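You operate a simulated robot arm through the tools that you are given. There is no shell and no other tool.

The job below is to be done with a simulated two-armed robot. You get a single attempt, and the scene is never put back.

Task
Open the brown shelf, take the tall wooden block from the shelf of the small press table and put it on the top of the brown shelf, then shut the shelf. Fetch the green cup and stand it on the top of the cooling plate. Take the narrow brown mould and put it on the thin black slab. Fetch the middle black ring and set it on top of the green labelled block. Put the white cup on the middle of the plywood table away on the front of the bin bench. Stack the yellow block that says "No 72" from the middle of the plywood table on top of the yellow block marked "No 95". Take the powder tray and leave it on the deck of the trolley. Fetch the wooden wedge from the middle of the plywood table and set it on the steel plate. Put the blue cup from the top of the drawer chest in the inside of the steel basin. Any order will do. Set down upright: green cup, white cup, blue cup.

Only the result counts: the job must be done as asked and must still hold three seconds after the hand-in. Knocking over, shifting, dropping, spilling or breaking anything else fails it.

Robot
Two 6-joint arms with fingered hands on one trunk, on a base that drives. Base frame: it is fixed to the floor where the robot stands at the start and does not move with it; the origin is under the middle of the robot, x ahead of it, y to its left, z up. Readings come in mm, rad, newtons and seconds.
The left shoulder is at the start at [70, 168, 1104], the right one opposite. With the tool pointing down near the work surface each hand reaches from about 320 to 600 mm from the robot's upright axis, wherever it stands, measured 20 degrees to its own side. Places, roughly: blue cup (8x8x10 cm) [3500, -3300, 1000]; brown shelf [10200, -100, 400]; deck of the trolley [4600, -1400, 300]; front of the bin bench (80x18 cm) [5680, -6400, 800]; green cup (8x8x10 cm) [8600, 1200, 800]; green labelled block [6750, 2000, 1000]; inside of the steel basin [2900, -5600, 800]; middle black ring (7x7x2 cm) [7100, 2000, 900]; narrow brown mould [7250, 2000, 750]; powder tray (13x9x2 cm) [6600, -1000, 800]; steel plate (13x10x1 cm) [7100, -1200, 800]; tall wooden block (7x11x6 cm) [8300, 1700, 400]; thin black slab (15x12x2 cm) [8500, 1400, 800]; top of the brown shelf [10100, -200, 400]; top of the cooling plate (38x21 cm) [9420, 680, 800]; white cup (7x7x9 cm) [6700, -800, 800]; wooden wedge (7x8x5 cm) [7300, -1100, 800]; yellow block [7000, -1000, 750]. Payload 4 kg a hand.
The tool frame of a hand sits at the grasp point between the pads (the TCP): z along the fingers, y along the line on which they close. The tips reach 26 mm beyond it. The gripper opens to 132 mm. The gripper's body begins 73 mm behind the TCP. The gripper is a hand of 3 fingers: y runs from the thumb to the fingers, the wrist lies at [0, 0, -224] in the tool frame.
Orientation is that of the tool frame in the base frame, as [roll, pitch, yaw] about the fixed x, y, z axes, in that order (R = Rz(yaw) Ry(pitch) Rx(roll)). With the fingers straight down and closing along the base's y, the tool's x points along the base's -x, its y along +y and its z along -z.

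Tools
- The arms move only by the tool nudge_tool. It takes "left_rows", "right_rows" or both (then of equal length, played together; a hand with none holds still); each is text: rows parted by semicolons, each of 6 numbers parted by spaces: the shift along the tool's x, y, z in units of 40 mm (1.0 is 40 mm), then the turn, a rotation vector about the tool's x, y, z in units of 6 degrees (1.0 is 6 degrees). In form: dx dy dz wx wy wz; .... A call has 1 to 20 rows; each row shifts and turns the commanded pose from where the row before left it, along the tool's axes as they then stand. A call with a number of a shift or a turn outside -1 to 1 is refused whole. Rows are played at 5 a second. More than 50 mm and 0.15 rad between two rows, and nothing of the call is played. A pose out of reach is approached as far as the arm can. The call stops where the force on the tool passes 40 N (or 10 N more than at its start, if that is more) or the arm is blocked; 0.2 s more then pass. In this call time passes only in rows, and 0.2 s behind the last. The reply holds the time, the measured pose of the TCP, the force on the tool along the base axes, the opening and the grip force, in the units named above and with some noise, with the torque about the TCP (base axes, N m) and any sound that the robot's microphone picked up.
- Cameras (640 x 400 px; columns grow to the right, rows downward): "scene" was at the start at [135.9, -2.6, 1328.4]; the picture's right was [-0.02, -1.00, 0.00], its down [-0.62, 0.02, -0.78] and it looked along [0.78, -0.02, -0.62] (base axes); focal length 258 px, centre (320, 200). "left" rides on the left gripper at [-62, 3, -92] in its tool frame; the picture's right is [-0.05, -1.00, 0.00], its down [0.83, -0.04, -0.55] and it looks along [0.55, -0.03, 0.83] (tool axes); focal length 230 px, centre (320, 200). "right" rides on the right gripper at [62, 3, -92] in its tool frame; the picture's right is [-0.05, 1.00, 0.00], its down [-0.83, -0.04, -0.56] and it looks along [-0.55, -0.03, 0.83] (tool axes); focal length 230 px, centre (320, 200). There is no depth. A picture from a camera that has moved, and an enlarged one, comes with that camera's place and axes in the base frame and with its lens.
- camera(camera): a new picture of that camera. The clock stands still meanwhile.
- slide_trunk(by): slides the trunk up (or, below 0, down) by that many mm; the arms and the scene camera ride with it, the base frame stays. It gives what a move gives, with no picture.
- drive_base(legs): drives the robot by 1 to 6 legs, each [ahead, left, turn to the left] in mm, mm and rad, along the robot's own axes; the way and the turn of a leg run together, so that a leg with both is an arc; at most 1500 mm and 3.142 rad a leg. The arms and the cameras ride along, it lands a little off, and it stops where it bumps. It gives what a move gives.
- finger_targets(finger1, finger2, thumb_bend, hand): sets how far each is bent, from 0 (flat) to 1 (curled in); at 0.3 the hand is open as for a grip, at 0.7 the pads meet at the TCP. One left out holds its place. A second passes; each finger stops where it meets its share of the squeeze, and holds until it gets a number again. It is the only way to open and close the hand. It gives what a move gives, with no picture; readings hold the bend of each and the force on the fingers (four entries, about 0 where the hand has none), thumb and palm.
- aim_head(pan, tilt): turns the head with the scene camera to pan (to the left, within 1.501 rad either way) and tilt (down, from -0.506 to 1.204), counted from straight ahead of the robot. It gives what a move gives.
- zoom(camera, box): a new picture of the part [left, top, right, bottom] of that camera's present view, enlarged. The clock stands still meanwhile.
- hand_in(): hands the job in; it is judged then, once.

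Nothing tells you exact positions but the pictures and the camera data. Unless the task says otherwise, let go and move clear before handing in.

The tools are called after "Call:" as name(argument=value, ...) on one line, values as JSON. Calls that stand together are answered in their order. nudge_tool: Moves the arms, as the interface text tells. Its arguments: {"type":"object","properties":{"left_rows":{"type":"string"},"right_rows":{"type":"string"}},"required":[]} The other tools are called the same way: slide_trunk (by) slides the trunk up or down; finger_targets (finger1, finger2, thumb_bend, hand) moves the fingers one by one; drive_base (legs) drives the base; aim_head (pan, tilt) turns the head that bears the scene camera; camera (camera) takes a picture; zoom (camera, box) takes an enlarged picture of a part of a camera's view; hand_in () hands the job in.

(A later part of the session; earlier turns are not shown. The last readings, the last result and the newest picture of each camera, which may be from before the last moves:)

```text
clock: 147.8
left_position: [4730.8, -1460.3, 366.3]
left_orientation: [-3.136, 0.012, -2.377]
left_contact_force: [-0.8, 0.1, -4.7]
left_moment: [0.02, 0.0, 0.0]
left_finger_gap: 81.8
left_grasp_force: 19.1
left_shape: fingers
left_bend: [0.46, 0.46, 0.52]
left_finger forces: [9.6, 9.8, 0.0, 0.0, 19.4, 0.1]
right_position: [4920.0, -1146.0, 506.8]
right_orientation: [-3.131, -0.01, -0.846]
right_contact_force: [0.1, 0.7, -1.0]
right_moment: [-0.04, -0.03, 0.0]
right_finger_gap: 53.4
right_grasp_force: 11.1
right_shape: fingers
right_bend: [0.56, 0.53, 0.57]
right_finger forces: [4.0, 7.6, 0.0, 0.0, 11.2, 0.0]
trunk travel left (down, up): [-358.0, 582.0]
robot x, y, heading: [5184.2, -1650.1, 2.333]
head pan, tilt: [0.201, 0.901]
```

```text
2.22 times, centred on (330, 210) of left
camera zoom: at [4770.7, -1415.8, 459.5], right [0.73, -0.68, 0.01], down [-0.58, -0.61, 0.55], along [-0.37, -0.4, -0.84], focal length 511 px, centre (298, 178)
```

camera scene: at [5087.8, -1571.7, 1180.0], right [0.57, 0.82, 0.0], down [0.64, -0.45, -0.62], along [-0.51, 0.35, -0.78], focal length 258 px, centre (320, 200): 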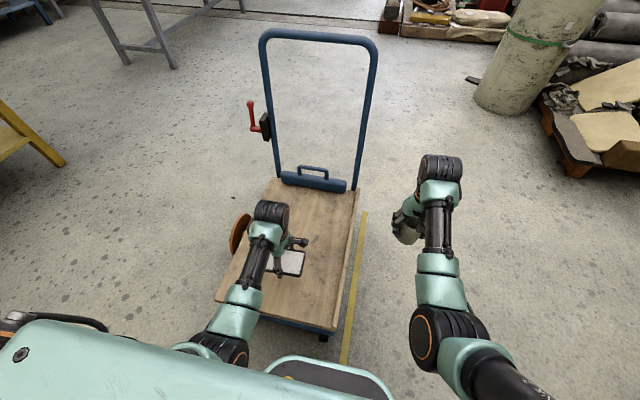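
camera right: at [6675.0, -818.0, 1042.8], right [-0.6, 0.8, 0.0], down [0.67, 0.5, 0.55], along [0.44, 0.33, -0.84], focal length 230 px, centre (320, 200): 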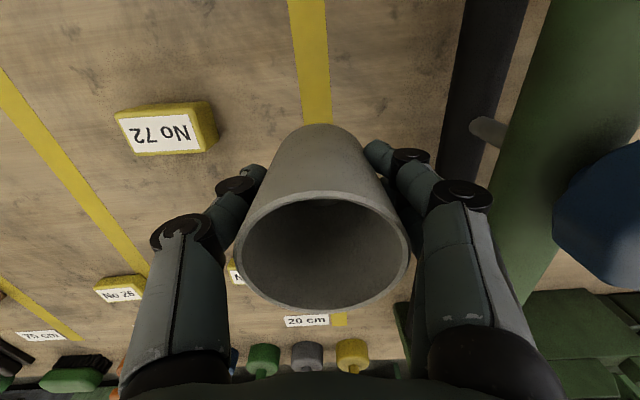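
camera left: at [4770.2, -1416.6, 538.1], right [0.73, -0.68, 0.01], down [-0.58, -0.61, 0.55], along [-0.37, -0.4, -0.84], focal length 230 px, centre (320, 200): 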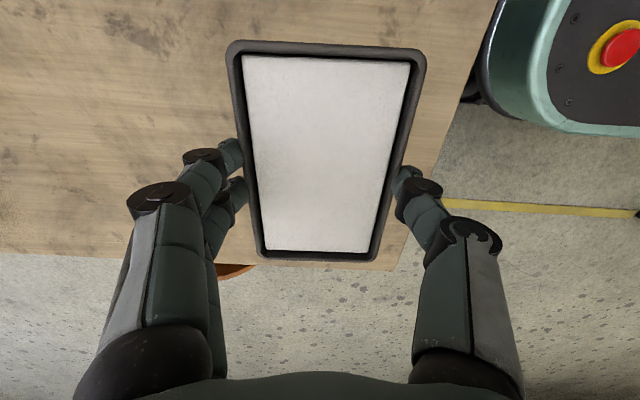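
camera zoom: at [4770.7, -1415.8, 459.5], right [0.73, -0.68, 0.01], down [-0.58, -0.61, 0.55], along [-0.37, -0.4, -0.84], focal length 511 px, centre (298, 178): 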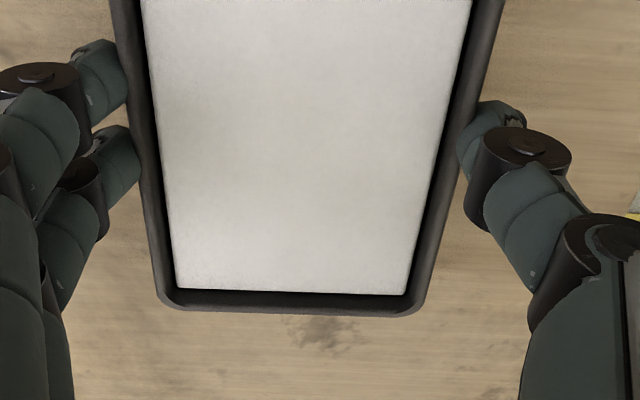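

Call:
nudge_tool(left_rows="0 0 0.08 0 0 0; 0 0 0.07 0 0 0")

Call:
nudge_tool(left_rows="0 0 0.08 0 0 0; 0 0 0.07 0 0 0")

```text
clock: 148.4
left_position: [4730.3, -1459.6, 359.6]
left_orientation: [-3.136, 0.013, -2.375]
left_contact_force: [0.2, 0.6, -4.1]
left_moment: [0.03, 0.0, -0.02]
left_finger_gap: 82.0
left_grasp_force: 19.7
left_shape: fingers
left_bend: [0.46, 0.46, 0.52]
left_finger forces: [9.7, 10.0, 0.0, 0.0, 19.4, 0.1]
right_position: [4919.1, -1146.9, 505.4]
right_orientation: [-3.131, -0.009, -0.846]
right_contact_force: [0.4, 0.0, -0.7]
right_moment: [-0.04, -0.04, -0.02]
right_finger_gap: 53.5
right_grasp_force: 11.1
right_shape: fingers
right_bend: [0.56, 0.53, 0.57]
right_finger forces: [3.9, 7.5, 0.1, 0.0, 11.2, 0.1]
trunk travel left (down, up): [-358.0, 582.0]
robot x, y, heading: [5182.9, -1652.1, 2.333]
head pan, tilt: [0.201, 0.901]
```

```text
clock: 149.0
left_position: [4730.8, -1460.9, 354.9]
left_orientation: [-3.135, 0.011, -2.377]
left_contact_force: [0.5, -0.2, -3.4]
left_moment: [-0.02, -0.01, -0.05]
left_finger_gap: 81.5
left_grasp_force: 19.8
left_shape: fingers
left_bend: [0.46, 0.46, 0.52]
left_finger forces: [9.7, 9.9, 0.0, 0.0, 19.4, 0.0]
right_position: [4919.3, -1145.6, 506.6]
right_orientation: [-3.131, -0.011, -0.847]
right_contact_force: [-0.4, 0.2, -1.3]
right_moment: [-0.03, -0.03, 0.01]
right_finger_gap: 53.0
right_grasp_force: 10.6
right_shape: fingers
right_bend: [0.56, 0.53, 0.57]
right_finger forces: [3.9, 7.5, 0.0, 0.0, 11.4, 0.0]
trunk travel left (down, up): [-358.0, 582.0]
robot x, y, heading: [5186.0, -1648.1, 2.329]
head pan, tilt: [0.201, 0.901]
```

Call:
nudge_tool(left_rows="0 0 0.07 0 0 0; 0 0 0.07 0 0 0")

Call:
nudge_tool(left_rows="0 0 0.06 0 0 0; 0 0 0.06 0 0 0")

```text
clock: 149.6
left_position: [4731.8, -1460.2, 348.2]
left_orientation: [-3.136, 0.013, -2.376]
left_contact_force: [-0.5, -0.7, -5.9]
left_moment: [0.0, -0.01, 0.01]
left_finger_gap: 81.9
left_grasp_force: 19.4
left_shape: fingers
left_bend: [0.46, 0.46, 0.52]
left_finger forces: [9.7, 9.7, 0.0, 0.0, 19.4, 0.1]
right_position: [4919.0, -1145.8, 506.2]
right_orientation: [-3.132, -0.011, -0.847]
right_contact_force: [0.1, -0.8, -0.2]
right_moment: [0.0, -0.01, -0.03]
right_finger_gap: 53.3
right_grasp_force: 10.9
right_shape: fingers
right_bend: [0.56, 0.53, 0.57]
right_finger forces: [3.9, 7.6, 0.1, 0.1, 11.4, 0.0]
trunk travel left (down, up): [-358.0, 582.0]
robot x, y, heading: [5188.2, -1651.4, 2.331]
head pan, tilt: [0.201, 0.901]
```

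```text
clock: 150.2
left_position: [4730.5, -1460.5, 344.3]
left_orientation: [-3.135, 0.011, -2.375]
left_contact_force: [-0.6, 0.5, -4.0]
left_moment: [0.02, -0.01, 0.03]
left_finger_gap: 82.2
left_grasp_force: 19.4
left_shape: fingers
left_bend: [0.46, 0.46, 0.52]
left_finger forces: [9.6, 9.7, 0.1, 0.0, 19.5, 0.0]
right_position: [4919.0, -1146.6, 506.3]
right_orientation: [-3.131, -0.009, -0.847]
right_contact_force: [0.5, 0.3, -0.9]
right_moment: [0.02, -0.01, 0.02]
right_finger_gap: 53.2
right_grasp_force: 11.4
right_shape: fingers
right_bend: [0.56, 0.53, 0.57]
right_finger forces: [4.0, 7.5, 0.1, 0.0, 11.4, 0.1]
trunk travel left (down, up): [-358.0, 582.0]
robot x, y, heading: [5186.2, -1653.0, 2.332]
head pan, tilt: [0.201, 0.901]
```

Call:
nudge_tool(left_rows="0 0 0.06 0 0 0; 0 0 0.06 0 0 0")

Call:
nudge_tool(left_rows="0 0 0.06 0 0 0; 0 0 0.06 0 0 0")

Call:
zoom(camera="left", box=[200, 120, 460, 300])

```text
clock: 150.8
left_position: [4731.4, -1460.0, 339.3]
left_orientation: [-3.136, 0.01, -2.376]
left_contact_force: [0.3, 0.4, -4.3]
left_moment: [-0.02, 0.02, 0.0]
left_finger_gap: 81.9
left_grasp_force: 19.6
left_shape: fingers
left_bend: [0.46, 0.46, 0.52]
left_finger forces: [9.7, 9.8, 0.0, 0.0, 19.4, 0.0]
right_position: [4918.7, -1146.5, 507.4]
right_orientation: [-3.131, -0.01, -0.845]
right_contact_force: [0.4, -0.4, -0.9]
right_moment: [0.01, 0.01, 0.01]
right_finger_gap: 53.8
right_grasp_force: 11.3
right_shape: fingers
right_bend: [0.56, 0.53, 0.57]
right_finger forces: [3.9, 7.5, 0.0, 0.0, 11.3, 0.1]
trunk travel left (down, up): [-358.0, 582.0]
robot x, y, heading: [5187.7, -1648.4, 2.334]
head pan, tilt: [0.201, 0.901]
```

```text
clock: 151.4
left_position: [4731.7, -1459.1, 337.9]
left_orientation: [-3.14, 0.012, -2.376]
left_contact_force: [1.1, -2.1, 12.2]
left_moment: [0.08, 0.06, 0.01]
left_finger_gap: 82.1
left_grasp_force: 19.0
left_shape: fingers
left_bend: [0.46, 0.47, 0.52]
left_finger forces: [9.1, 9.4, 0.0, 0.0, 20.0, 0.1]
right_position: [4919.9, -1148.0, 507.2]
right_orientation: [-3.132, -0.01, -0.847]
right_contact_force: [0.3, -0.2, -1.0]
right_moment: [-0.03, -0.02, 0.01]
right_finger_gap: 53.3
right_grasp_force: 11.1
right_shape: fingers
right_bend: [0.56, 0.53, 0.57]
right_finger forces: [3.9, 7.5, 0.1, 0.0, 11.3, 0.0]
trunk travel left (down, up): [-358.0, 582.0]
robot x, y, heading: [5180.1, -1652.9, 2.333]
head pan, tilt: [0.201, 0.901]
```

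```text
2.22 times, centred on (330, 210) of left
camera zoom: at [4770.7, -1415.6, 430.8], right [0.73, -0.68, 0.0], down [-0.57, -0.61, 0.55], along [-0.37, -0.4, -0.84], focal length 511 px, centre (298, 178)
```

zoom: 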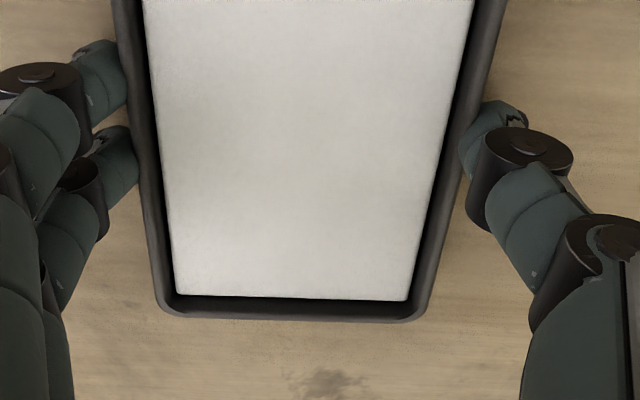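

Contact with the deck (z≈299). Releasing the tray and raising clear.

Call:
finger_targets(hand="left", finger1=0.38, finger2=0.38, thumb_bend=0.38)

Call:
slide_trunk(by=200)

Call:
camera(camera="left")

Call:
slide_trunk(by=382)

Call:
camera(camera="scene")

```text
clock: 152.4
left_position: [4731.3, -1461.3, 335.9]
left_orientation: [-3.136, 0.013, -2.377]
left_contact_force: [-0.1, -0.6, -1.4]
left_moment: [0.02, 0.04, 0.02]
left_finger_gap: 107.5
left_grasp_force: 0.1
left_shape: fingers
left_bend: [0.38, 0.38, 0.38]
left_finger forces: [0.0, 0.0, 0.0, 0.1, 0.1, 0.1]
right_position: [4919.8, -1146.4, 505.8]
right_orientation: [-3.131, -0.01, -0.848]
right_contact_force: [-0.5, 0.0, -1.2]
right_moment: [0.02, -0.03, -0.03]
right_finger_gap: 53.2
right_grasp_force: 11.4
right_shape: fingers
right_bend: [0.56, 0.53, 0.57]
right_finger forces: [4.0, 7.5, 0.0, 0.0, 11.4, 0.0]
trunk travel left (down, up): [-358.0, 582.0]
robot x, y, heading: [5182.4, -1646.8, 2.333]
head pan, tilt: [0.201, 0.901]
```

```text
clock: 154.6
left_position: [4732.5, -1460.0, 535.1]
left_orientation: [-3.137, 0.011, -2.376]
left_contact_force: [0.5, 0.2, -0.8]
left_moment: [0.02, -0.02, 0.02]
left_finger_gap: 107.6
left_grasp_force: 0.1
left_shape: fingers
left_bend: [0.38, 0.38, 0.38]
left_finger forces: [0.1, 0.1, 0.1, 0.0, 0.0, 0.1]
right_position: [4919.7, -1146.9, 707.7]
right_orientation: [-3.131, -0.011, -0.848]
right_contact_force: [0.5, -0.5, -1.2]
right_moment: [-0.02, -0.01, -0.01]
right_finger_gap: 53.4
right_grasp_force: 11.5
right_shape: fingers
right_bend: [0.56, 0.53, 0.57]
right_finger forces: [3.8, 7.5, 0.0, 0.1, 11.2, 0.0]
trunk travel left (down, up): [-558.0, 382.0]
robot x, y, heading: [5185.9, -1652.1, 2.335]
head pan, tilt: [0.201, 0.901]
```

```text
taken
camera left: at [4771.0, -1416.2, 628.4], right [0.73, -0.68, 0.01], down [-0.58, -0.61, 0.55], along [-0.37, -0.4, -0.84], focal length 230 px, centre (320, 200)
```

left: 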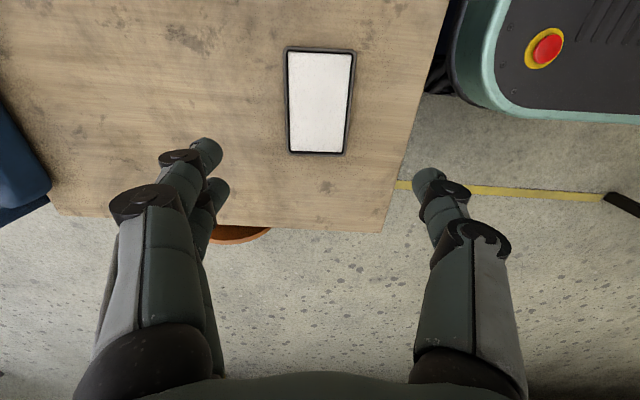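

```text
clock: 158.3
left_position: [4730.4, -1460.0, 918.3]
left_orientation: [-3.137, 0.012, -2.375]
left_contact_force: [-0.5, 0.9, -0.4]
left_moment: [0.01, 0.01, 0.0]
left_finger_gap: 107.4
left_grasp_force: 0.0
left_shape: fingers
left_bend: [0.38, 0.38, 0.38]
left_finger forces: [0.1, 0.0, 0.1, 0.0, 0.0, 0.0]
right_position: [4918.4, -1145.5, 1090.0]
right_orientation: [-3.132, -0.009, -0.846]
right_contact_force: [0.0, -0.5, -1.0]
right_moment: [0.0, 0.01, -0.02]
right_finger_gap: 53.5
right_grasp_force: 11.4
right_shape: fingers
right_bend: [0.56, 0.53, 0.57]
right_finger forces: [3.9, 7.4, 0.1, 0.0, 11.2, 0.1]
trunk travel left (down, up): [-940.0, 0.0]
robot x, y, heading: [5185.9, -1651.6, 2.337]
head pan, tilt: [0.201, 0.901]
```

```text
taken
camera scene: at [5087.9, -1571.5, 1700.0], right [0.57, 0.82, 0.0], down [0.64, -0.45, -0.62], along [-0.51, 0.35, -0.78], focal length 258 px, centre (320, 200)
```

scene: 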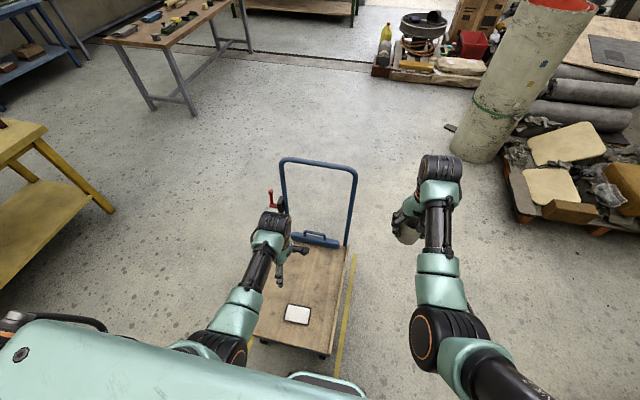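

The tray rests on the deck. Next I look left toward the drawer chest, basin and bin bench to plan the way.

Call:
aim_head(pan=1.5, tilt=0.4)

Call:
camera(camera="scene")

Call:
zoom(camera="scene", box=[160, 60, 420, 220])

```text
clock: 159.8
left_position: [4730.9, -1460.5, 917.5]
left_orientation: [-3.137, 0.013, -2.373]
left_contact_force: [-0.5, -0.1, -0.7]
left_moment: [0.03, -0.02, 0.0]
left_finger_gap: 107.7
left_grasp_force: 0.0
left_shape: fingers
left_bend: [0.38, 0.38, 0.38]
left_finger forces: [0.0, 0.1, 0.1, 0.0, 0.1, 0.0]
right_position: [4919.1, -1145.8, 1089.3]
right_orientation: [-3.131, -0.011, -0.846]
right_contact_force: [-0.1, -0.6, -0.7]
right_moment: [-0.05, 0.0, 0.0]
right_finger_gap: 53.4
right_grasp_force: 11.2
right_shape: fingers
right_bend: [0.56, 0.53, 0.57]
right_finger forces: [3.9, 7.5, 0.0, 0.1, 11.1, 0.0]
trunk travel left (down, up): [-940.0, 0.0]
robot x, y, heading: [5188.5, -1650.9, 2.336]
head pan, tilt: [1.499, 0.4]
```

```text
taken
camera scene: at [5078.5, -1673.6, 1743.0], right [-0.64, 0.77, 0.0], down [0.3, 0.25, -0.92], along [-0.71, -0.59, -0.39], focal length 258 px, centre (320, 200)
```

scene: 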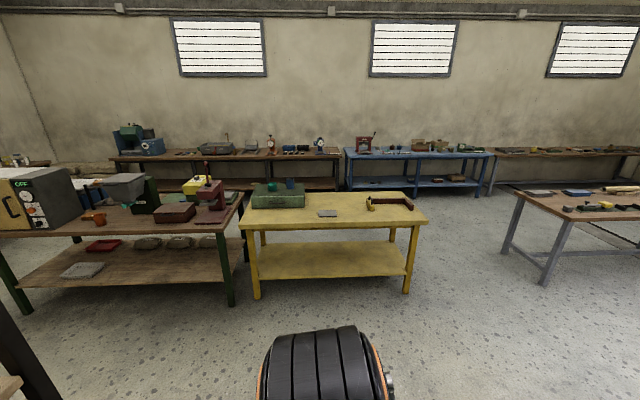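

```text
2.46 times, centred on (290, 140) of scene
camera zoom: at [5078.5, -1673.6, 1743.0], right [-0.64, 0.77, 0.0], down [0.3, 0.25, -0.92], along [-0.71, -0.59, -0.39], focal length 634 px, centre (394, 348)
```

zoom: 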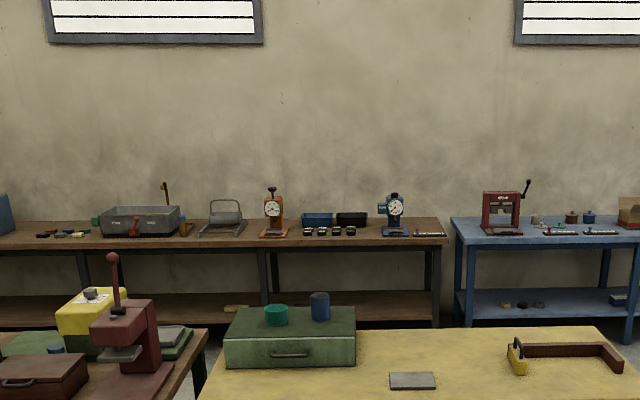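

The blue cup stands on the green chest on the yellow table; the steel basin is on the brown table behind. I'll turn the left hand back to straight and raise it, then back off from the trolley and turn toward the chest.

Call:
nudge_tool(left_rows="0 0 -0.2 0 0 -1; 0 0 -0.2 0 0 -1; 0 0 -0.2 0 0 -1; 0 0 -0.2 0 0 -1; 0 0 -0.2 0 0 -1; 0 0 -0.2 0 0 -1; 0 0 -0.2 0 0 -1; 0 0 -0.2 0 0 -1; 0 0 -0.2 0 0 -1; 0 0 -0.2 0 0 -1; 0 0 -0.2 0 0 -1; 0 0 -0.2 0 0 -1; 0 0 -0.2 0 0 -1; 0 0 -0.2 0 0 -1; 0 0 -0.2 0 0 -1")

Call:
drive_base(legs=[[-120, 0, 0], [0, 0, 1.56]])

Call:
aim_head(pan=0, tilt=0.4)

Call:
camera(camera="scene")

Call:
camera(camera="right")

```text
clock: 163.0
left_position: [4730.7, -1461.3, 1039.1]
left_orientation: [-3.13, -0.005, -0.804]
left_contact_force: [-0.8, -0.3, 0.3]
left_moment: [0.01, -0.02, 0.0]
left_finger_gap: 107.7
left_grasp_force: 0.1
left_shape: fingers
left_bend: [0.38, 0.38, 0.38]
left_finger forces: [0.0, 0.0, 0.1, 0.1, 0.0, 0.0]
right_position: [4919.0, -1145.1, 1089.0]
right_orientation: [-3.132, -0.011, -0.847]
right_contact_force: [-0.3, -0.2, -1.3]
right_moment: [-0.02, -0.02, 0.02]
right_finger_gap: 53.4
right_grasp_force: 11.5
right_shape: fingers
right_bend: [0.56, 0.53, 0.57]
right_finger forces: [3.9, 7.4, 0.0, 0.0, 11.2, 0.0]
trunk travel left (down, up): [-940.0, 0.0]
robot x, y, heading: [5186.9, -1648.0, 2.334]
head pan, tilt: [1.499, 0.4]
```

```text
clock: 167.9
left_position: [5064.6, -2186.0, 1038.5]
left_orientation: [-3.13, -0.008, 0.738]
left_contact_force: [0.0, 0.3, 0.5]
left_moment: [-0.01, 0.02, -0.01]
left_finger_gap: 107.9
left_grasp_force: 0.0
left_shape: fingers
left_bend: [0.38, 0.38, 0.38]
left_finger forces: [0.0, 0.0, 0.1, 0.0, 0.0, 0.1]
right_position: [4755.4, -1987.8, 1087.9]
right_orientation: [-3.13, -0.011, 0.697]
right_contact_force: [0.6, -0.6, -0.9]
right_moment: [0.02, 0.04, -0.04]
right_finger_gap: 53.1
right_grasp_force: 11.1
right_shape: fingers
right_bend: [0.56, 0.53, 0.57]
right_finger forces: [3.4, 7.1, 0.0, 0.1, 10.8, 0.0]
trunk travel left (down, up): [-940.0, 0.0]
robot x, y, heading: [5265.0, -1736.4, -2.403]
head pan, tilt: [1.499, 0.4]
```

```text
clock: 169.6
left_position: [5064.5, -2185.3, 1037.0]
left_orientation: [-3.129, -0.003, 0.739]
left_contact_force: [0.2, 0.6, 0.7]
left_moment: [-0.01, 0.01, 0.02]
left_finger_gap: 107.6
left_grasp_force: 0.1
left_shape: fingers
left_bend: [0.38, 0.38, 0.38]
left_finger forces: [0.1, 0.0, 0.0, 0.0, 0.0, 0.1]
right_position: [4755.0, -1988.1, 1089.5]
right_orientation: [-3.131, -0.01, 0.698]
right_contact_force: [0.5, -0.8, -1.0]
right_moment: [-0.02, -0.01, 0.02]
right_finger_gap: 53.0
right_grasp_force: 10.9
right_shape: fingers
right_bend: [0.56, 0.53, 0.57]
right_finger forces: [3.4, 7.2, 0.1, 0.0, 10.8, 0.1]
trunk travel left (down, up): [-940.0, 0.0]
robot x, y, heading: [5266.6, -1735.8, -2.405]
head pan, tilt: [0.0, 0.4]
```

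```text
taken
camera scene: at [5160.3, -1832.4, 1743.0], right [-0.67, 0.74, 0.0], down [0.29, 0.26, -0.92], along [-0.68, -0.62, -0.39], focal length 258 px, centre (320, 200)
```

scene: 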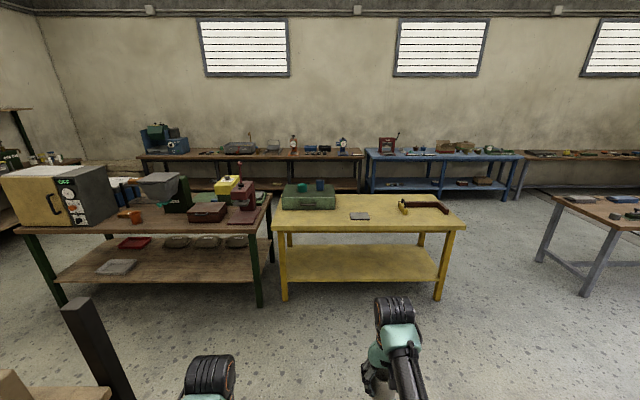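

```text
taken
camera right: at [4803.5, -1952.6, 1180.4], right [0.6, -0.8, -0.01], down [-0.66, -0.51, 0.55], along [-0.44, -0.32, -0.84], focal length 230 px, centre (320, 200)
```

right: 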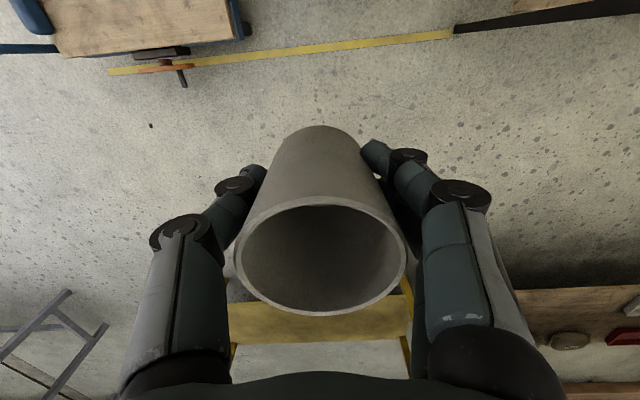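

I'm lined up: rack post ~400 mm to my left, trolley ~445 mm to my right. Driving straight ahead between them, then looking again.

Call:
drive_base(legs=[[1000, -25, 0]])

Call:
aim_head(pan=0.15, tilt=0.5)

Call:
camera(camera="scene")

Call:
zoom(camera="scene", box=[200, 80, 400, 205])

```text
clock: 174.6
left_position: [4327.3, -2825.1, 1038.3]
left_orientation: [-3.129, -0.005, 0.743]
left_contact_force: [-0.4, 0.6, 0.5]
left_moment: [-0.02, -0.01, 0.0]
left_finger_gap: 107.8
left_grasp_force: 0.0
left_shape: fingers
left_bend: [0.38, 0.38, 0.38]
left_finger forces: [0.0, 0.0, 0.1, 0.0, 0.0, 0.1]
right_position: [4016.3, -2630.4, 1088.8]
right_orientation: [-3.13, -0.009, 0.704]
right_contact_force: [-0.6, 0.5, -0.3]
right_moment: [0.02, 0.01, 0.01]
right_finger_gap: 52.9
right_grasp_force: 11.4
right_shape: fingers
right_bend: [0.56, 0.53, 0.57]
right_finger forces: [3.6, 7.2, 0.0, 0.0, 10.8, 0.0]
trunk travel left (down, up): [-940.0, 0.0]
robot x, y, heading: [4527.0, -2372.6, -2.399]
head pan, tilt: [0.0, 0.4]
```

```text
clock: 175.3
left_position: [4326.7, -2826.2, 1037.3]
left_orientation: [-3.128, -0.005, 0.742]
left_contact_force: [-0.4, 0.7, -0.4]
left_moment: [-0.01, 0.01, 0.01]
left_finger_gap: 107.7
left_grasp_force: 0.0
left_shape: fingers
left_bend: [0.38, 0.38, 0.38]
left_finger forces: [0.0, 0.0, 0.1, 0.1, 0.0, 0.0]
right_position: [4015.7, -2630.6, 1088.6]
right_orientation: [-3.131, -0.01, 0.702]
right_contact_force: [-0.2, -0.4, -2.0]
right_moment: [0.02, -0.01, 0.01]
right_finger_gap: 52.8
right_grasp_force: 11.3
right_shape: fingers
right_bend: [0.56, 0.53, 0.57]
right_finger forces: [3.5, 7.2, 0.1, 0.0, 10.8, 0.0]
trunk travel left (down, up): [-940.0, 0.0]
robot x, y, heading: [4526.5, -2379.4, -2.401]
head pan, tilt: [0.15, 0.499]
```

```text
taken
camera scene: at [4431.8, -2481.0, 1733.9], right [-0.78, 0.63, 0.0], down [0.3, 0.37, -0.88], along [-0.55, -0.68, -0.48], focal length 258 px, centre (320, 200)
```

scene: 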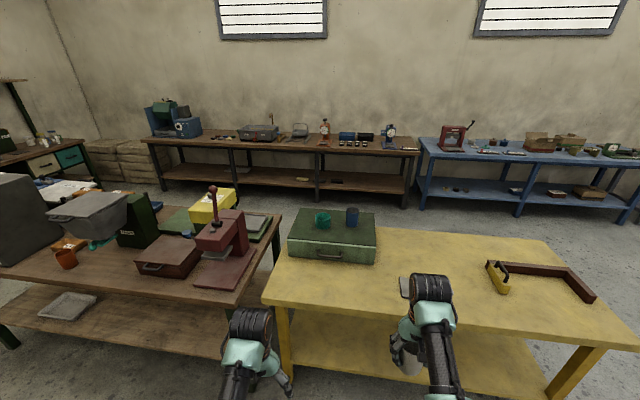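

```text
3.20 times, centred on (300, 142) of scene
camera zoom: at [4431.8, -2481.0, 1733.9], right [-0.78, 0.63, 0.0], down [0.3, 0.37, -0.88], along [-0.55, -0.68, -0.48], focal length 824 px, centre (384, 384)
```

zoom: 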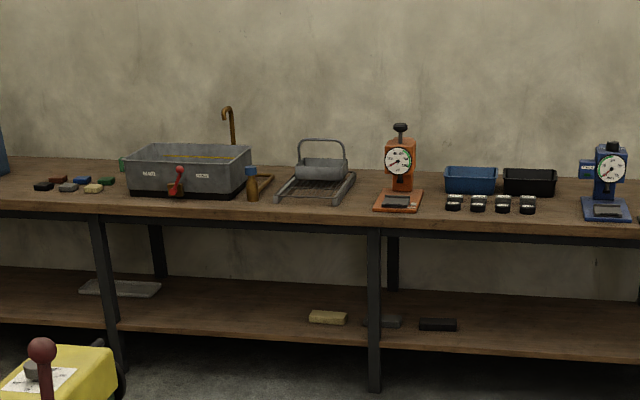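

The cup is ~450 mm in from this side but only ~225 mm from the table's far side, and the basin is across that back aisle. I'll go round the right end of the yellow table into the aisle.

Call:
drive_base(legs=[[318, -783, 0], [318, -783, 0]])

Call:
aim_head(pan=0, tilt=0.45)

Call:
camera(camera="scene")

```text
clock: 183.9
left_position: [2800.4, -2081.3, 1037.0]
left_orientation: [-3.129, -0.004, 0.727]
left_contact_force: [-0.4, 0.4, -1.0]
left_moment: [0.0, 0.0, 0.0]
left_finger_gap: 107.8
left_grasp_force: 0.0
left_shape: fingers
left_bend: [0.38, 0.38, 0.38]
left_finger forces: [0.0, 0.0, 0.0, 0.0, 0.0, 0.0]
right_position: [2493.8, -1880.2, 1089.7]
right_orientation: [-3.131, -0.01, 0.684]
right_contact_force: [-0.4, 0.1, -1.0]
right_moment: [0.03, -0.02, 0.01]
right_finger_gap: 52.9
right_grasp_force: 10.8
right_shape: fingers
right_bend: [0.56, 0.53, 0.57]
right_finger forces: [3.6, 7.2, 0.0, 0.1, 10.8, 0.0]
trunk travel left (down, up): [-940.0, 0.0]
robot x, y, heading: [3010.0, -1634.9, -2.423]
head pan, tilt: [0.15, 0.499]
```

```text
clock: 184.6
left_position: [2801.0, -2080.6, 1037.4]
left_orientation: [-3.129, -0.006, 0.724]
left_contact_force: [0.2, -0.5, -0.3]
left_moment: [-0.02, 0.01, 0.02]
left_finger_gap: 107.8
left_grasp_force: 0.0
left_shape: fingers
left_bend: [0.38, 0.38, 0.38]
left_finger forces: [0.0, 0.0, 0.0, 0.0, 0.0, 0.0]
right_position: [2494.4, -1881.1, 1088.9]
right_orientation: [-3.133, -0.011, 0.682]
right_contact_force: [-0.3, 0.3, -1.0]
right_moment: [0.01, -0.01, -0.02]
right_finger_gap: 53.2
right_grasp_force: 10.7
right_shape: fingers
right_bend: [0.56, 0.53, 0.57]
right_finger forces: [3.7, 7.1, 0.1, 0.0, 10.8, 0.0]
trunk travel left (down, up): [-940.0, 0.0]
robot x, y, heading: [3008.4, -1632.5, -2.416]
head pan, tilt: [0.0, 0.45]
```

```text
taken
camera scene: at [2901.9, -1730.4, 1738.3], right [-0.66, 0.75, 0.0], down [0.33, 0.29, -0.9], along [-0.68, -0.59, -0.44], focal length 258 px, centre (320, 200)
```

scene: 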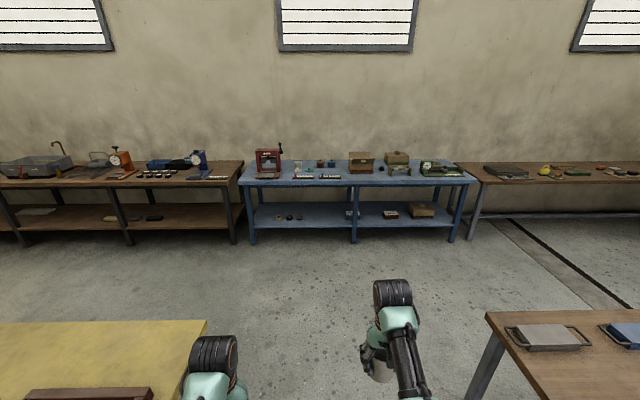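

The passage between the yellow and wooden tables is ~1.2 m wide. Driving through its middle, then left along the back aisle.

Call:
drive_base(legs=[[200, -113, 0], [1300, 0, 0], [76, 907, 0], [76, 907, 0]])

Call:
camera(camera="scene")

Call:
aim_head(pan=1.4, tilt=0.45)

Call:
camera(camera="scene")

```text
clock: 201.3
left_position: [2701.5, -4460.9, 1037.0]
left_orientation: [-3.13, -0.004, 0.738]
left_contact_force: [0.1, -0.2, -0.6]
left_moment: [0.0, 0.0, -0.01]
left_finger_gap: 107.8
left_grasp_force: 0.1
left_shape: fingers
left_bend: [0.38, 0.38, 0.38]
left_finger forces: [0.1, 0.1, 0.1, 0.0, 0.0, 0.0]
right_position: [2391.8, -4265.6, 1088.9]
right_orientation: [-3.134, -0.01, 0.698]
right_contact_force: [0.1, -0.4, -1.3]
right_moment: [-0.02, -0.05, 0.0]
right_finger_gap: 53.2
right_grasp_force: 10.6
right_shape: fingers
right_bend: [0.56, 0.53, 0.57]
right_finger forces: [3.6, 7.2, 0.1, 0.1, 10.7, 0.0]
trunk travel left (down, up): [-940.0, 0.0]
robot x, y, heading: [2905.0, -4010.9, -2.405]
head pan, tilt: [0.0, 0.45]
```

```text
taken
camera scene: at [2797.8, -4108.5, 1738.4], right [-0.67, 0.74, 0.0], down [0.32, 0.29, -0.9], along [-0.67, -0.6, -0.44], focal length 258 px, centre (320, 200)
```

scene: 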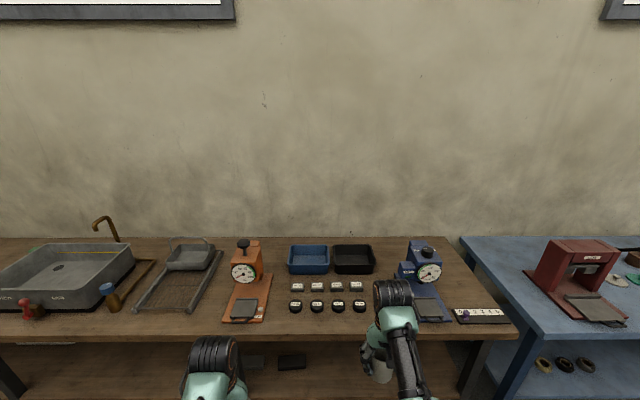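

```text
clock: 202.9
left_position: [2702.8, -4462.1, 1038.0]
left_orientation: [-3.128, -0.005, 0.737]
left_contact_force: [0.2, 0.8, 0.6]
left_moment: [0.0, 0.03, -0.01]
left_finger_gap: 107.8
left_grasp_force: 0.1
left_shape: fingers
left_bend: [0.38, 0.38, 0.38]
left_finger forces: [0.1, 0.0, 0.0, 0.0, 0.0, 0.0]
right_position: [2392.4, -4265.2, 1089.7]
right_orientation: [-3.13, -0.011, 0.699]
right_contact_force: [0.4, -0.2, -0.4]
right_moment: [0.0, -0.02, 0.01]
right_finger_gap: 52.8
right_grasp_force: 10.6
right_shape: fingers
right_bend: [0.56, 0.53, 0.57]
right_finger forces: [3.6, 7.2, 0.1, 0.1, 10.7, 0.2]
trunk travel left (down, up): [-940.0, 0.0]
robot x, y, heading: [2905.9, -4016.5, -2.406]
head pan, tilt: [1.4, 0.45]
```

```text
taken
camera scene: at [2915.9, -4125.7, 1738.4], right [-0.85, -0.53, 0.0], down [-0.23, 0.37, -0.9], along [0.48, -0.76, -0.44], focal length 258 px, centre (320, 200)
```

scene: 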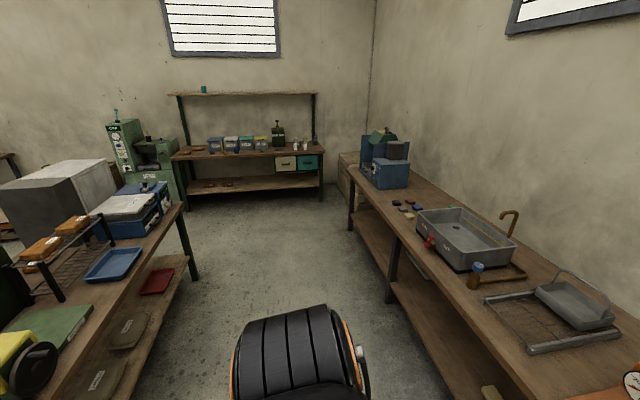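

The aisle is clear all the way to the bin bench. First the blue cup: turning round to face the chest from behind and closing in.

Call:
drive_base(legs=[[0, 0, 3.141], [220, -90, 0]])

Call:
aim_head(pan=0.2, tilt=0.8)

Call:
camera(camera="scene")

Call:
camera(camera="left")

```text
clock: 212.0
left_position: [3323.5, -3484.7, 1038.3]
left_orientation: [-3.13, -0.002, -2.402]
left_contact_force: [-0.7, -0.2, 1.1]
left_moment: [-0.01, -0.02, -0.01]
left_finger_gap: 107.8
left_grasp_force: 0.1
left_shape: fingers
left_bend: [0.38, 0.38, 0.38]
left_finger forces: [0.1, 0.0, 0.0, 0.0, 0.0, 0.0]
right_position: [3633.8, -3683.0, 1090.2]
right_orientation: [-3.131, -0.008, -2.444]
right_contact_force: [-1.0, -0.5, -1.1]
right_moment: [0.0, -0.03, 0.01]
right_finger_gap: 51.7
right_grasp_force: 9.7
right_shape: fingers
right_bend: [0.57, 0.53, 0.57]
right_finger forces: [3.0, 6.9, 0.0, 0.0, 10.2, 0.1]
trunk travel left (down, up): [-940.0, 0.0]
robot x, y, heading: [3126.6, -3936.9, 0.734]
head pan, tilt: [1.4, 0.45]
```

```text
clock: 213.4
left_position: [3326.0, -3485.1, 1037.4]
left_orientation: [-3.131, -0.005, -2.402]
left_contact_force: [0.3, 0.7, -0.8]
left_moment: [0.02, 0.0, 0.01]
left_finger_gap: 107.9
left_grasp_force: 0.1
left_shape: fingers
left_bend: [0.38, 0.38, 0.38]
left_finger forces: [0.0, 0.0, 0.0, 0.0, 0.0, 0.0]
right_position: [3636.0, -3683.2, 1089.2]
right_orientation: [-3.131, -0.011, -2.445]
right_contact_force: [-0.4, -0.2, 0.1]
right_moment: [-0.03, 0.04, -0.01]
right_finger_gap: 51.9
right_grasp_force: 10.8
right_shape: fingers
right_bend: [0.57, 0.53, 0.57]
right_finger forces: [3.0, 6.8, 0.0, 0.0, 10.2, 0.0]
trunk travel left (down, up): [-940.0, 0.0]
robot x, y, heading: [3127.7, -3936.0, 0.736]
head pan, tilt: [0.201, 0.799]
```

```text
taken
camera scene: at [3210.3, -3836.1, 1707.9], right [0.81, -0.59, 0.0], down [-0.42, -0.58, -0.7], along [0.41, 0.56, -0.72], focal length 258 px, centre (320, 200)
```

scene: 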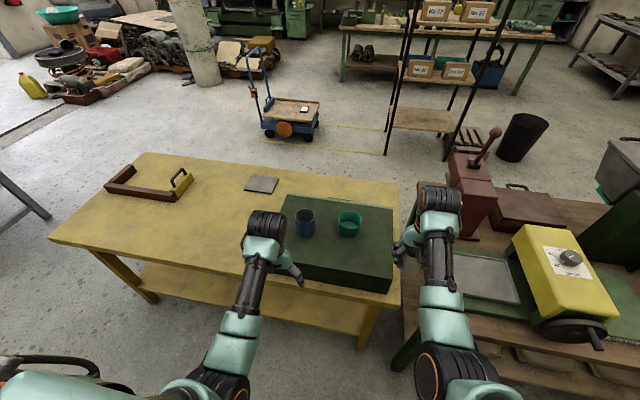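

```text
taken
camera left: at [3368.6, -3441.0, 1128.8], right [0.71, -0.7, 0.01], down [-0.59, -0.59, 0.56], along [-0.39, -0.41, -0.83], focal length 230 px, centre (320, 200)
```

left: 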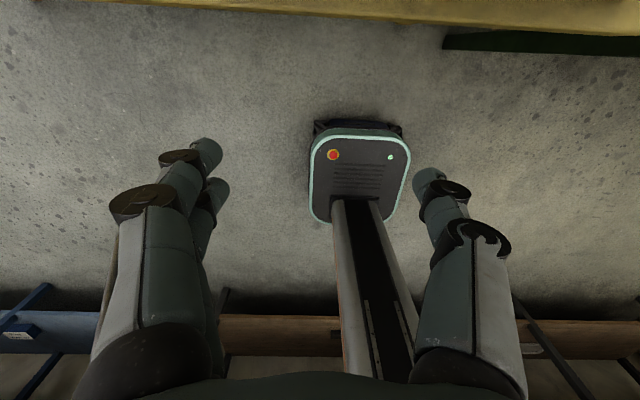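

The blue cup is ~263 mm straight ahead of the left hand. I'll check the white cup's grip, raise the left hand 40 mm and drive 240 mm closer.

Call:
camera(camera="right")

Call:
finger_targets(hand="right", finger1=0.66, finger2=0.66, thumb_bend=0.66)

Call:
nudge_tool(left_rows="0 0 -0.5 0 0 0; 0 0 -0.4 0 0 0")

Call:
drive_base(legs=[[235, 0, 0]])

Call:
camera(camera="scene")

Call:
camera(camera="left")

Call:
camera(camera="right")

```text
taken
camera right: at [3586.6, -3718.4, 1180.1], right [-0.6, 0.8, -0.01], down [0.66, 0.51, 0.55], along [0.44, 0.32, -0.84], focal length 230 px, centre (320, 200)
```

right: 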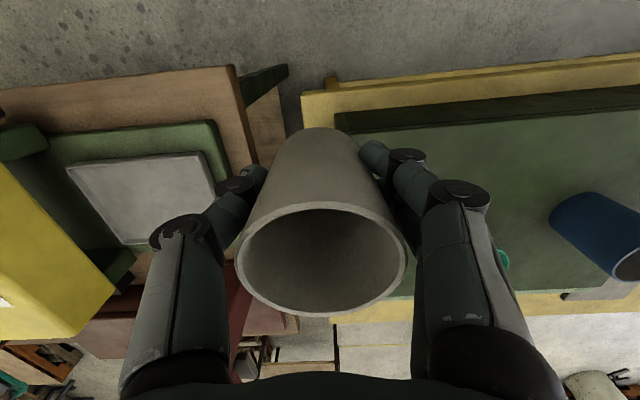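

```text
clock: 214.4
left_position: [3325.7, -3486.2, 1037.9]
left_orientation: [-3.13, -0.004, -2.401]
left_contact_force: [-0.2, 0.2, 0.1]
left_moment: [0.01, 0.01, -0.01]
left_finger_gap: 107.9
left_grasp_force: 0.1
left_shape: fingers
left_bend: [0.38, 0.38, 0.38]
left_finger forces: [0.0, 0.0, 0.0, 0.0, 0.0, 0.0]
right_position: [3636.6, -3681.8, 1090.1]
right_orientation: [-3.131, -0.011, -2.442]
right_contact_force: [0.5, -0.1, -0.9]
right_moment: [-0.01, 0.02, -0.02]
right_finger_gap: 50.5
right_grasp_force: 15.4
right_shape: fingers
right_bend: [0.57, 0.52, 0.59]
right_finger forces: [6.1, 9.4, 0.1, 0.1, 15.7, 0.0]
trunk travel left (down, up): [-940.0, 0.0]
robot x, y, heading: [3127.6, -3935.0, 0.734]
head pan, tilt: [0.201, 0.799]
```

```text
clock: 215.0
left_position: [3328.9, -3485.9, 1070.4]
left_orientation: [-3.131, -0.003, -2.401]
left_contact_force: [-0.4, -0.7, 0.6]
left_moment: [0.0, 0.04, 0.02]
left_finger_gap: 107.7
left_grasp_force: 0.1
left_shape: fingers
left_bend: [0.38, 0.38, 0.38]
left_finger forces: [0.0, 0.0, 0.0, 0.1, 0.0, 0.1]
left hand out of reach, approached as far as the arm can: row 2
right_position: [3635.1, -3682.4, 1089.1]
right_orientation: [-3.13, -0.009, -2.445]
right_contact_force: [0.9, -0.2, -0.3]
right_moment: [-0.03, 0.05, -0.02]
right_finger_gap: 50.4
right_grasp_force: 15.5
right_shape: fingers
right_bend: [0.57, 0.52, 0.59]
right_finger forces: [6.1, 9.4, 0.0, 0.0, 15.6, 0.0]
trunk travel left (down, up): [-940.0, 0.0]
robot x, y, heading: [3123.5, -3936.7, 0.739]
head pan, tilt: [0.201, 0.799]
```

```text
clock: 216.8
left_position: [3504.4, -3325.8, 1070.5]
left_orientation: [-3.133, 0.0, -2.403]
left_contact_force: [0.8, -0.5, 0.0]
left_moment: [0.04, -0.04, 0.0]
left_finger_gap: 107.6
left_grasp_force: 0.2
left_shape: fingers
left_bend: [0.38, 0.38, 0.38]
left_finger forces: [0.0, 0.0, 0.0, 0.0, 0.1, 0.1]
right_position: [3813.2, -3524.1, 1090.0]
right_orientation: [-3.131, -0.01, -2.445]
right_contact_force: [0.8, 0.3, -1.6]
right_moment: [0.01, 0.04, 0.01]
right_finger_gap: 50.6
right_grasp_force: 15.4
right_shape: fingers
right_bend: [0.57, 0.52, 0.59]
right_finger forces: [6.1, 9.5, 0.1, 0.1, 15.7, 0.0]
trunk travel left (down, up): [-940.0, 0.0]
robot x, y, heading: [3304.9, -3774.0, 0.737]
head pan, tilt: [0.201, 0.799]
```

```text
taken
camera scene: at [3385.0, -3678.1, 1708.3], right [0.81, -0.59, 0.0], down [-0.42, -0.58, -0.7], along [0.41, 0.56, -0.72], focal length 258 px, centre (320, 200)
```

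scene: 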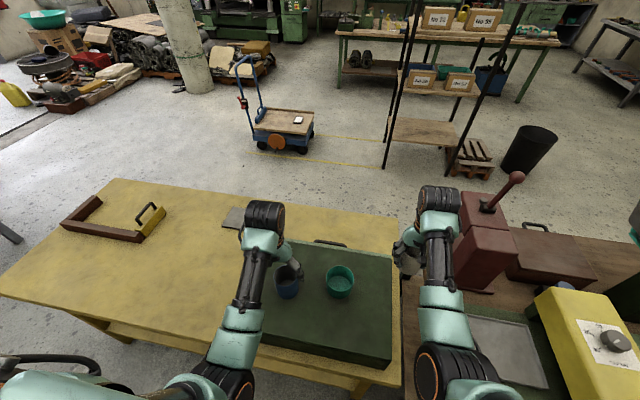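

```text
taken
camera left: at [3546.5, -3282.8, 1163.2], right [0.71, -0.7, 0.01], down [-0.59, -0.59, 0.56], along [-0.38, -0.4, -0.83], focal length 230 px, centre (320, 200)
```

left: 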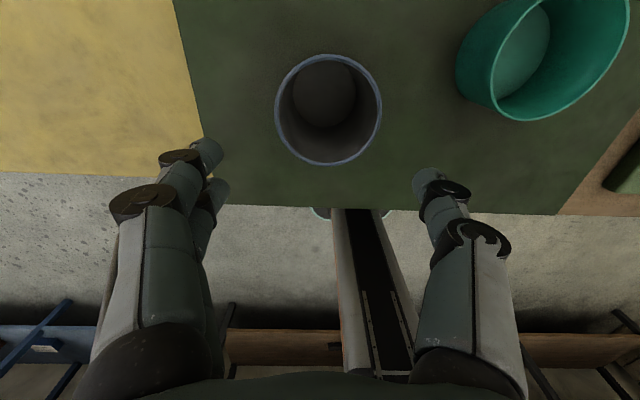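

```text
taken
camera right: at [3762.7, -3560.1, 1181.5], right [-0.6, 0.8, -0.01], down [0.66, 0.51, 0.55], along [0.44, 0.32, -0.84], focal length 230 px, centre (320, 200)
```

right: 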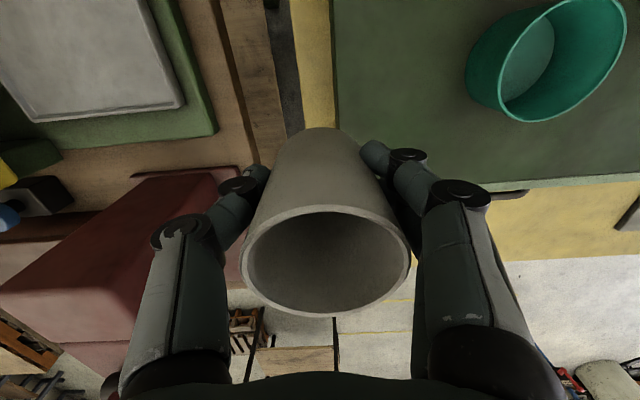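

The blue cup is ~20 mm ahead and ~6 mm right of the left hand. Aligning and descending partway.

Call:
nudge_tool(left_rows="-0.5 -0.15 0 0 0 0; 0 0 0.5 0 0 0; 0 0 0.5 0 0 0")

Call:
camera(camera="left")

```text
clock: 217.6
left_position: [3526.5, -3315.8, 1029.0]
left_orientation: [-3.129, -0.001, -2.402]
left_contact_force: [-0.1, -0.3, 0.2]
left_moment: [0.01, 0.03, 0.0]
left_finger_gap: 107.4
left_grasp_force: 0.0
left_shape: fingers
left_bend: [0.38, 0.38, 0.38]
left_finger forces: [0.0, 0.1, 0.0, 0.0, 0.0, 0.0]
right_position: [3815.1, -3520.5, 1087.9]
right_orientation: [-3.13, -0.011, -2.446]
right_contact_force: [-0.5, -0.1, -0.6]
right_moment: [-0.04, -0.01, -0.03]
right_finger_gap: 50.4
right_grasp_force: 15.9
right_shape: fingers
right_bend: [0.57, 0.52, 0.59]
right_finger forces: [6.1, 9.6, 0.1, 0.0, 15.6, 0.0]
trunk travel left (down, up): [-940.0, 0.0]
robot x, y, heading: [3306.8, -3775.7, 0.738]
head pan, tilt: [0.201, 0.799]
```

```text
taken
camera left: at [3568.5, -3272.2, 1121.1], right [0.71, -0.7, 0.01], down [-0.59, -0.58, 0.56], along [-0.39, -0.4, -0.83], focal length 230 px, centre (320, 200)
```

left: 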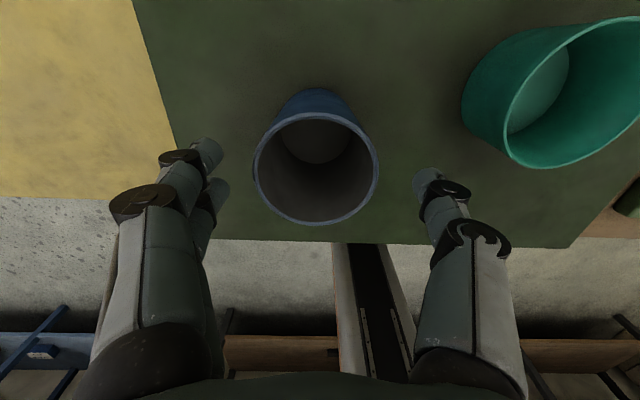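

Call:
nudge_tool(left_rows="0.15 0.05 0.5 0 0 0; 0 0 0.6 0 0 0; 0 0 0.6 0 0 0; 0 0 0.5 0 0 0")

Call:
camera(camera="left")

```text
clock: 218.6
left_position: [3521.6, -3319.8, 948.4]
left_orientation: [-3.133, 0.019, -2.404]
left_contact_force: [5.4, 7.4, 28.2]
left_moment: [-0.28, 0.21, -0.01]
left_finger_gap: 112.3
left_grasp_force: 13.5
left_shape: fingers
left_bend: [0.38, 0.38, 0.38]
left_finger forces: [15.6, 0.9, 0.1, 0.0, 12.1, 0.0]
right_position: [3811.6, -3524.9, 1092.1]
right_orientation: [-3.131, -0.003, -2.444]
right_contact_force: [0.2, -0.4, -1.3]
right_moment: [0.03, -0.01, -0.05]
right_finger_gap: 50.8
right_grasp_force: 15.4
right_shape: fingers
right_bend: [0.57, 0.52, 0.59]
right_finger forces: [6.1, 9.6, 0.0, 0.0, 15.6, 0.0]
trunk travel left (down, up): [-940.0, 0.0]
robot x, y, heading: [3302.2, -3775.4, 0.734]
head pan, tilt: [0.201, 0.799]
```

```text
taken
camera left: at [3562.9, -3277.3, 1041.4], right [0.71, -0.7, 0.01], down [-0.6, -0.59, 0.54], along [-0.38, -0.39, -0.84], focal length 230 px, centre (320, 200)
```

left: 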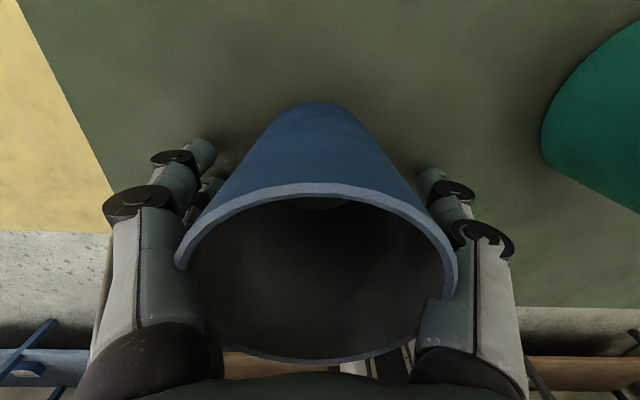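

The rim is pressing against the finger bases, so I went too deep. Backing up ~28 mm to grip the cup's upper half.

Call:
nudge_tool(left_rows="0 0 -0.35 0 0 0; 0 0 -0.35 0 0 0")

Call:
camera(camera="left")

```text
clock: 219.2
left_position: [3518.3, -3320.6, 968.2]
left_orientation: [-3.131, -0.004, -2.404]
left_contact_force: [-0.3, 0.9, 0.5]
left_moment: [0.01, -0.02, -0.03]
left_finger_gap: 108.5
left_grasp_force: 0.1
left_shape: fingers
left_bend: [0.38, 0.38, 0.38]
left_finger forces: [0.0, 0.0, 0.0, 0.0, 0.0, 0.0]
right_position: [3812.5, -3522.7, 1090.2]
right_orientation: [-3.13, -0.006, -2.445]
right_contact_force: [0.0, -0.4, -0.5]
right_moment: [-0.01, 0.01, -0.03]
right_finger_gap: 50.9
right_grasp_force: 15.1
right_shape: fingers
right_bend: [0.57, 0.52, 0.59]
right_finger forces: [6.1, 9.5, 0.0, 0.0, 15.6, 0.1]
trunk travel left (down, up): [-940.0, 0.0]
robot x, y, heading: [3303.0, -3770.1, 0.733]
head pan, tilt: [0.201, 0.799]
```

```text
taken
camera left: at [3560.1, -3277.0, 1060.5], right [0.71, -0.7, 0.01], down [-0.59, -0.58, 0.56], along [-0.39, -0.4, -0.83], focal length 230 px, centre (320, 200)
```

left: 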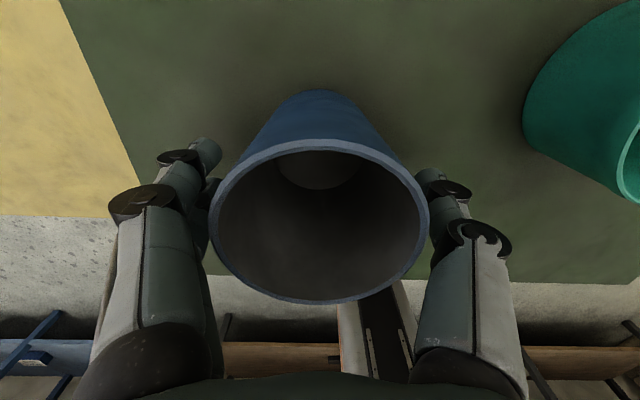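

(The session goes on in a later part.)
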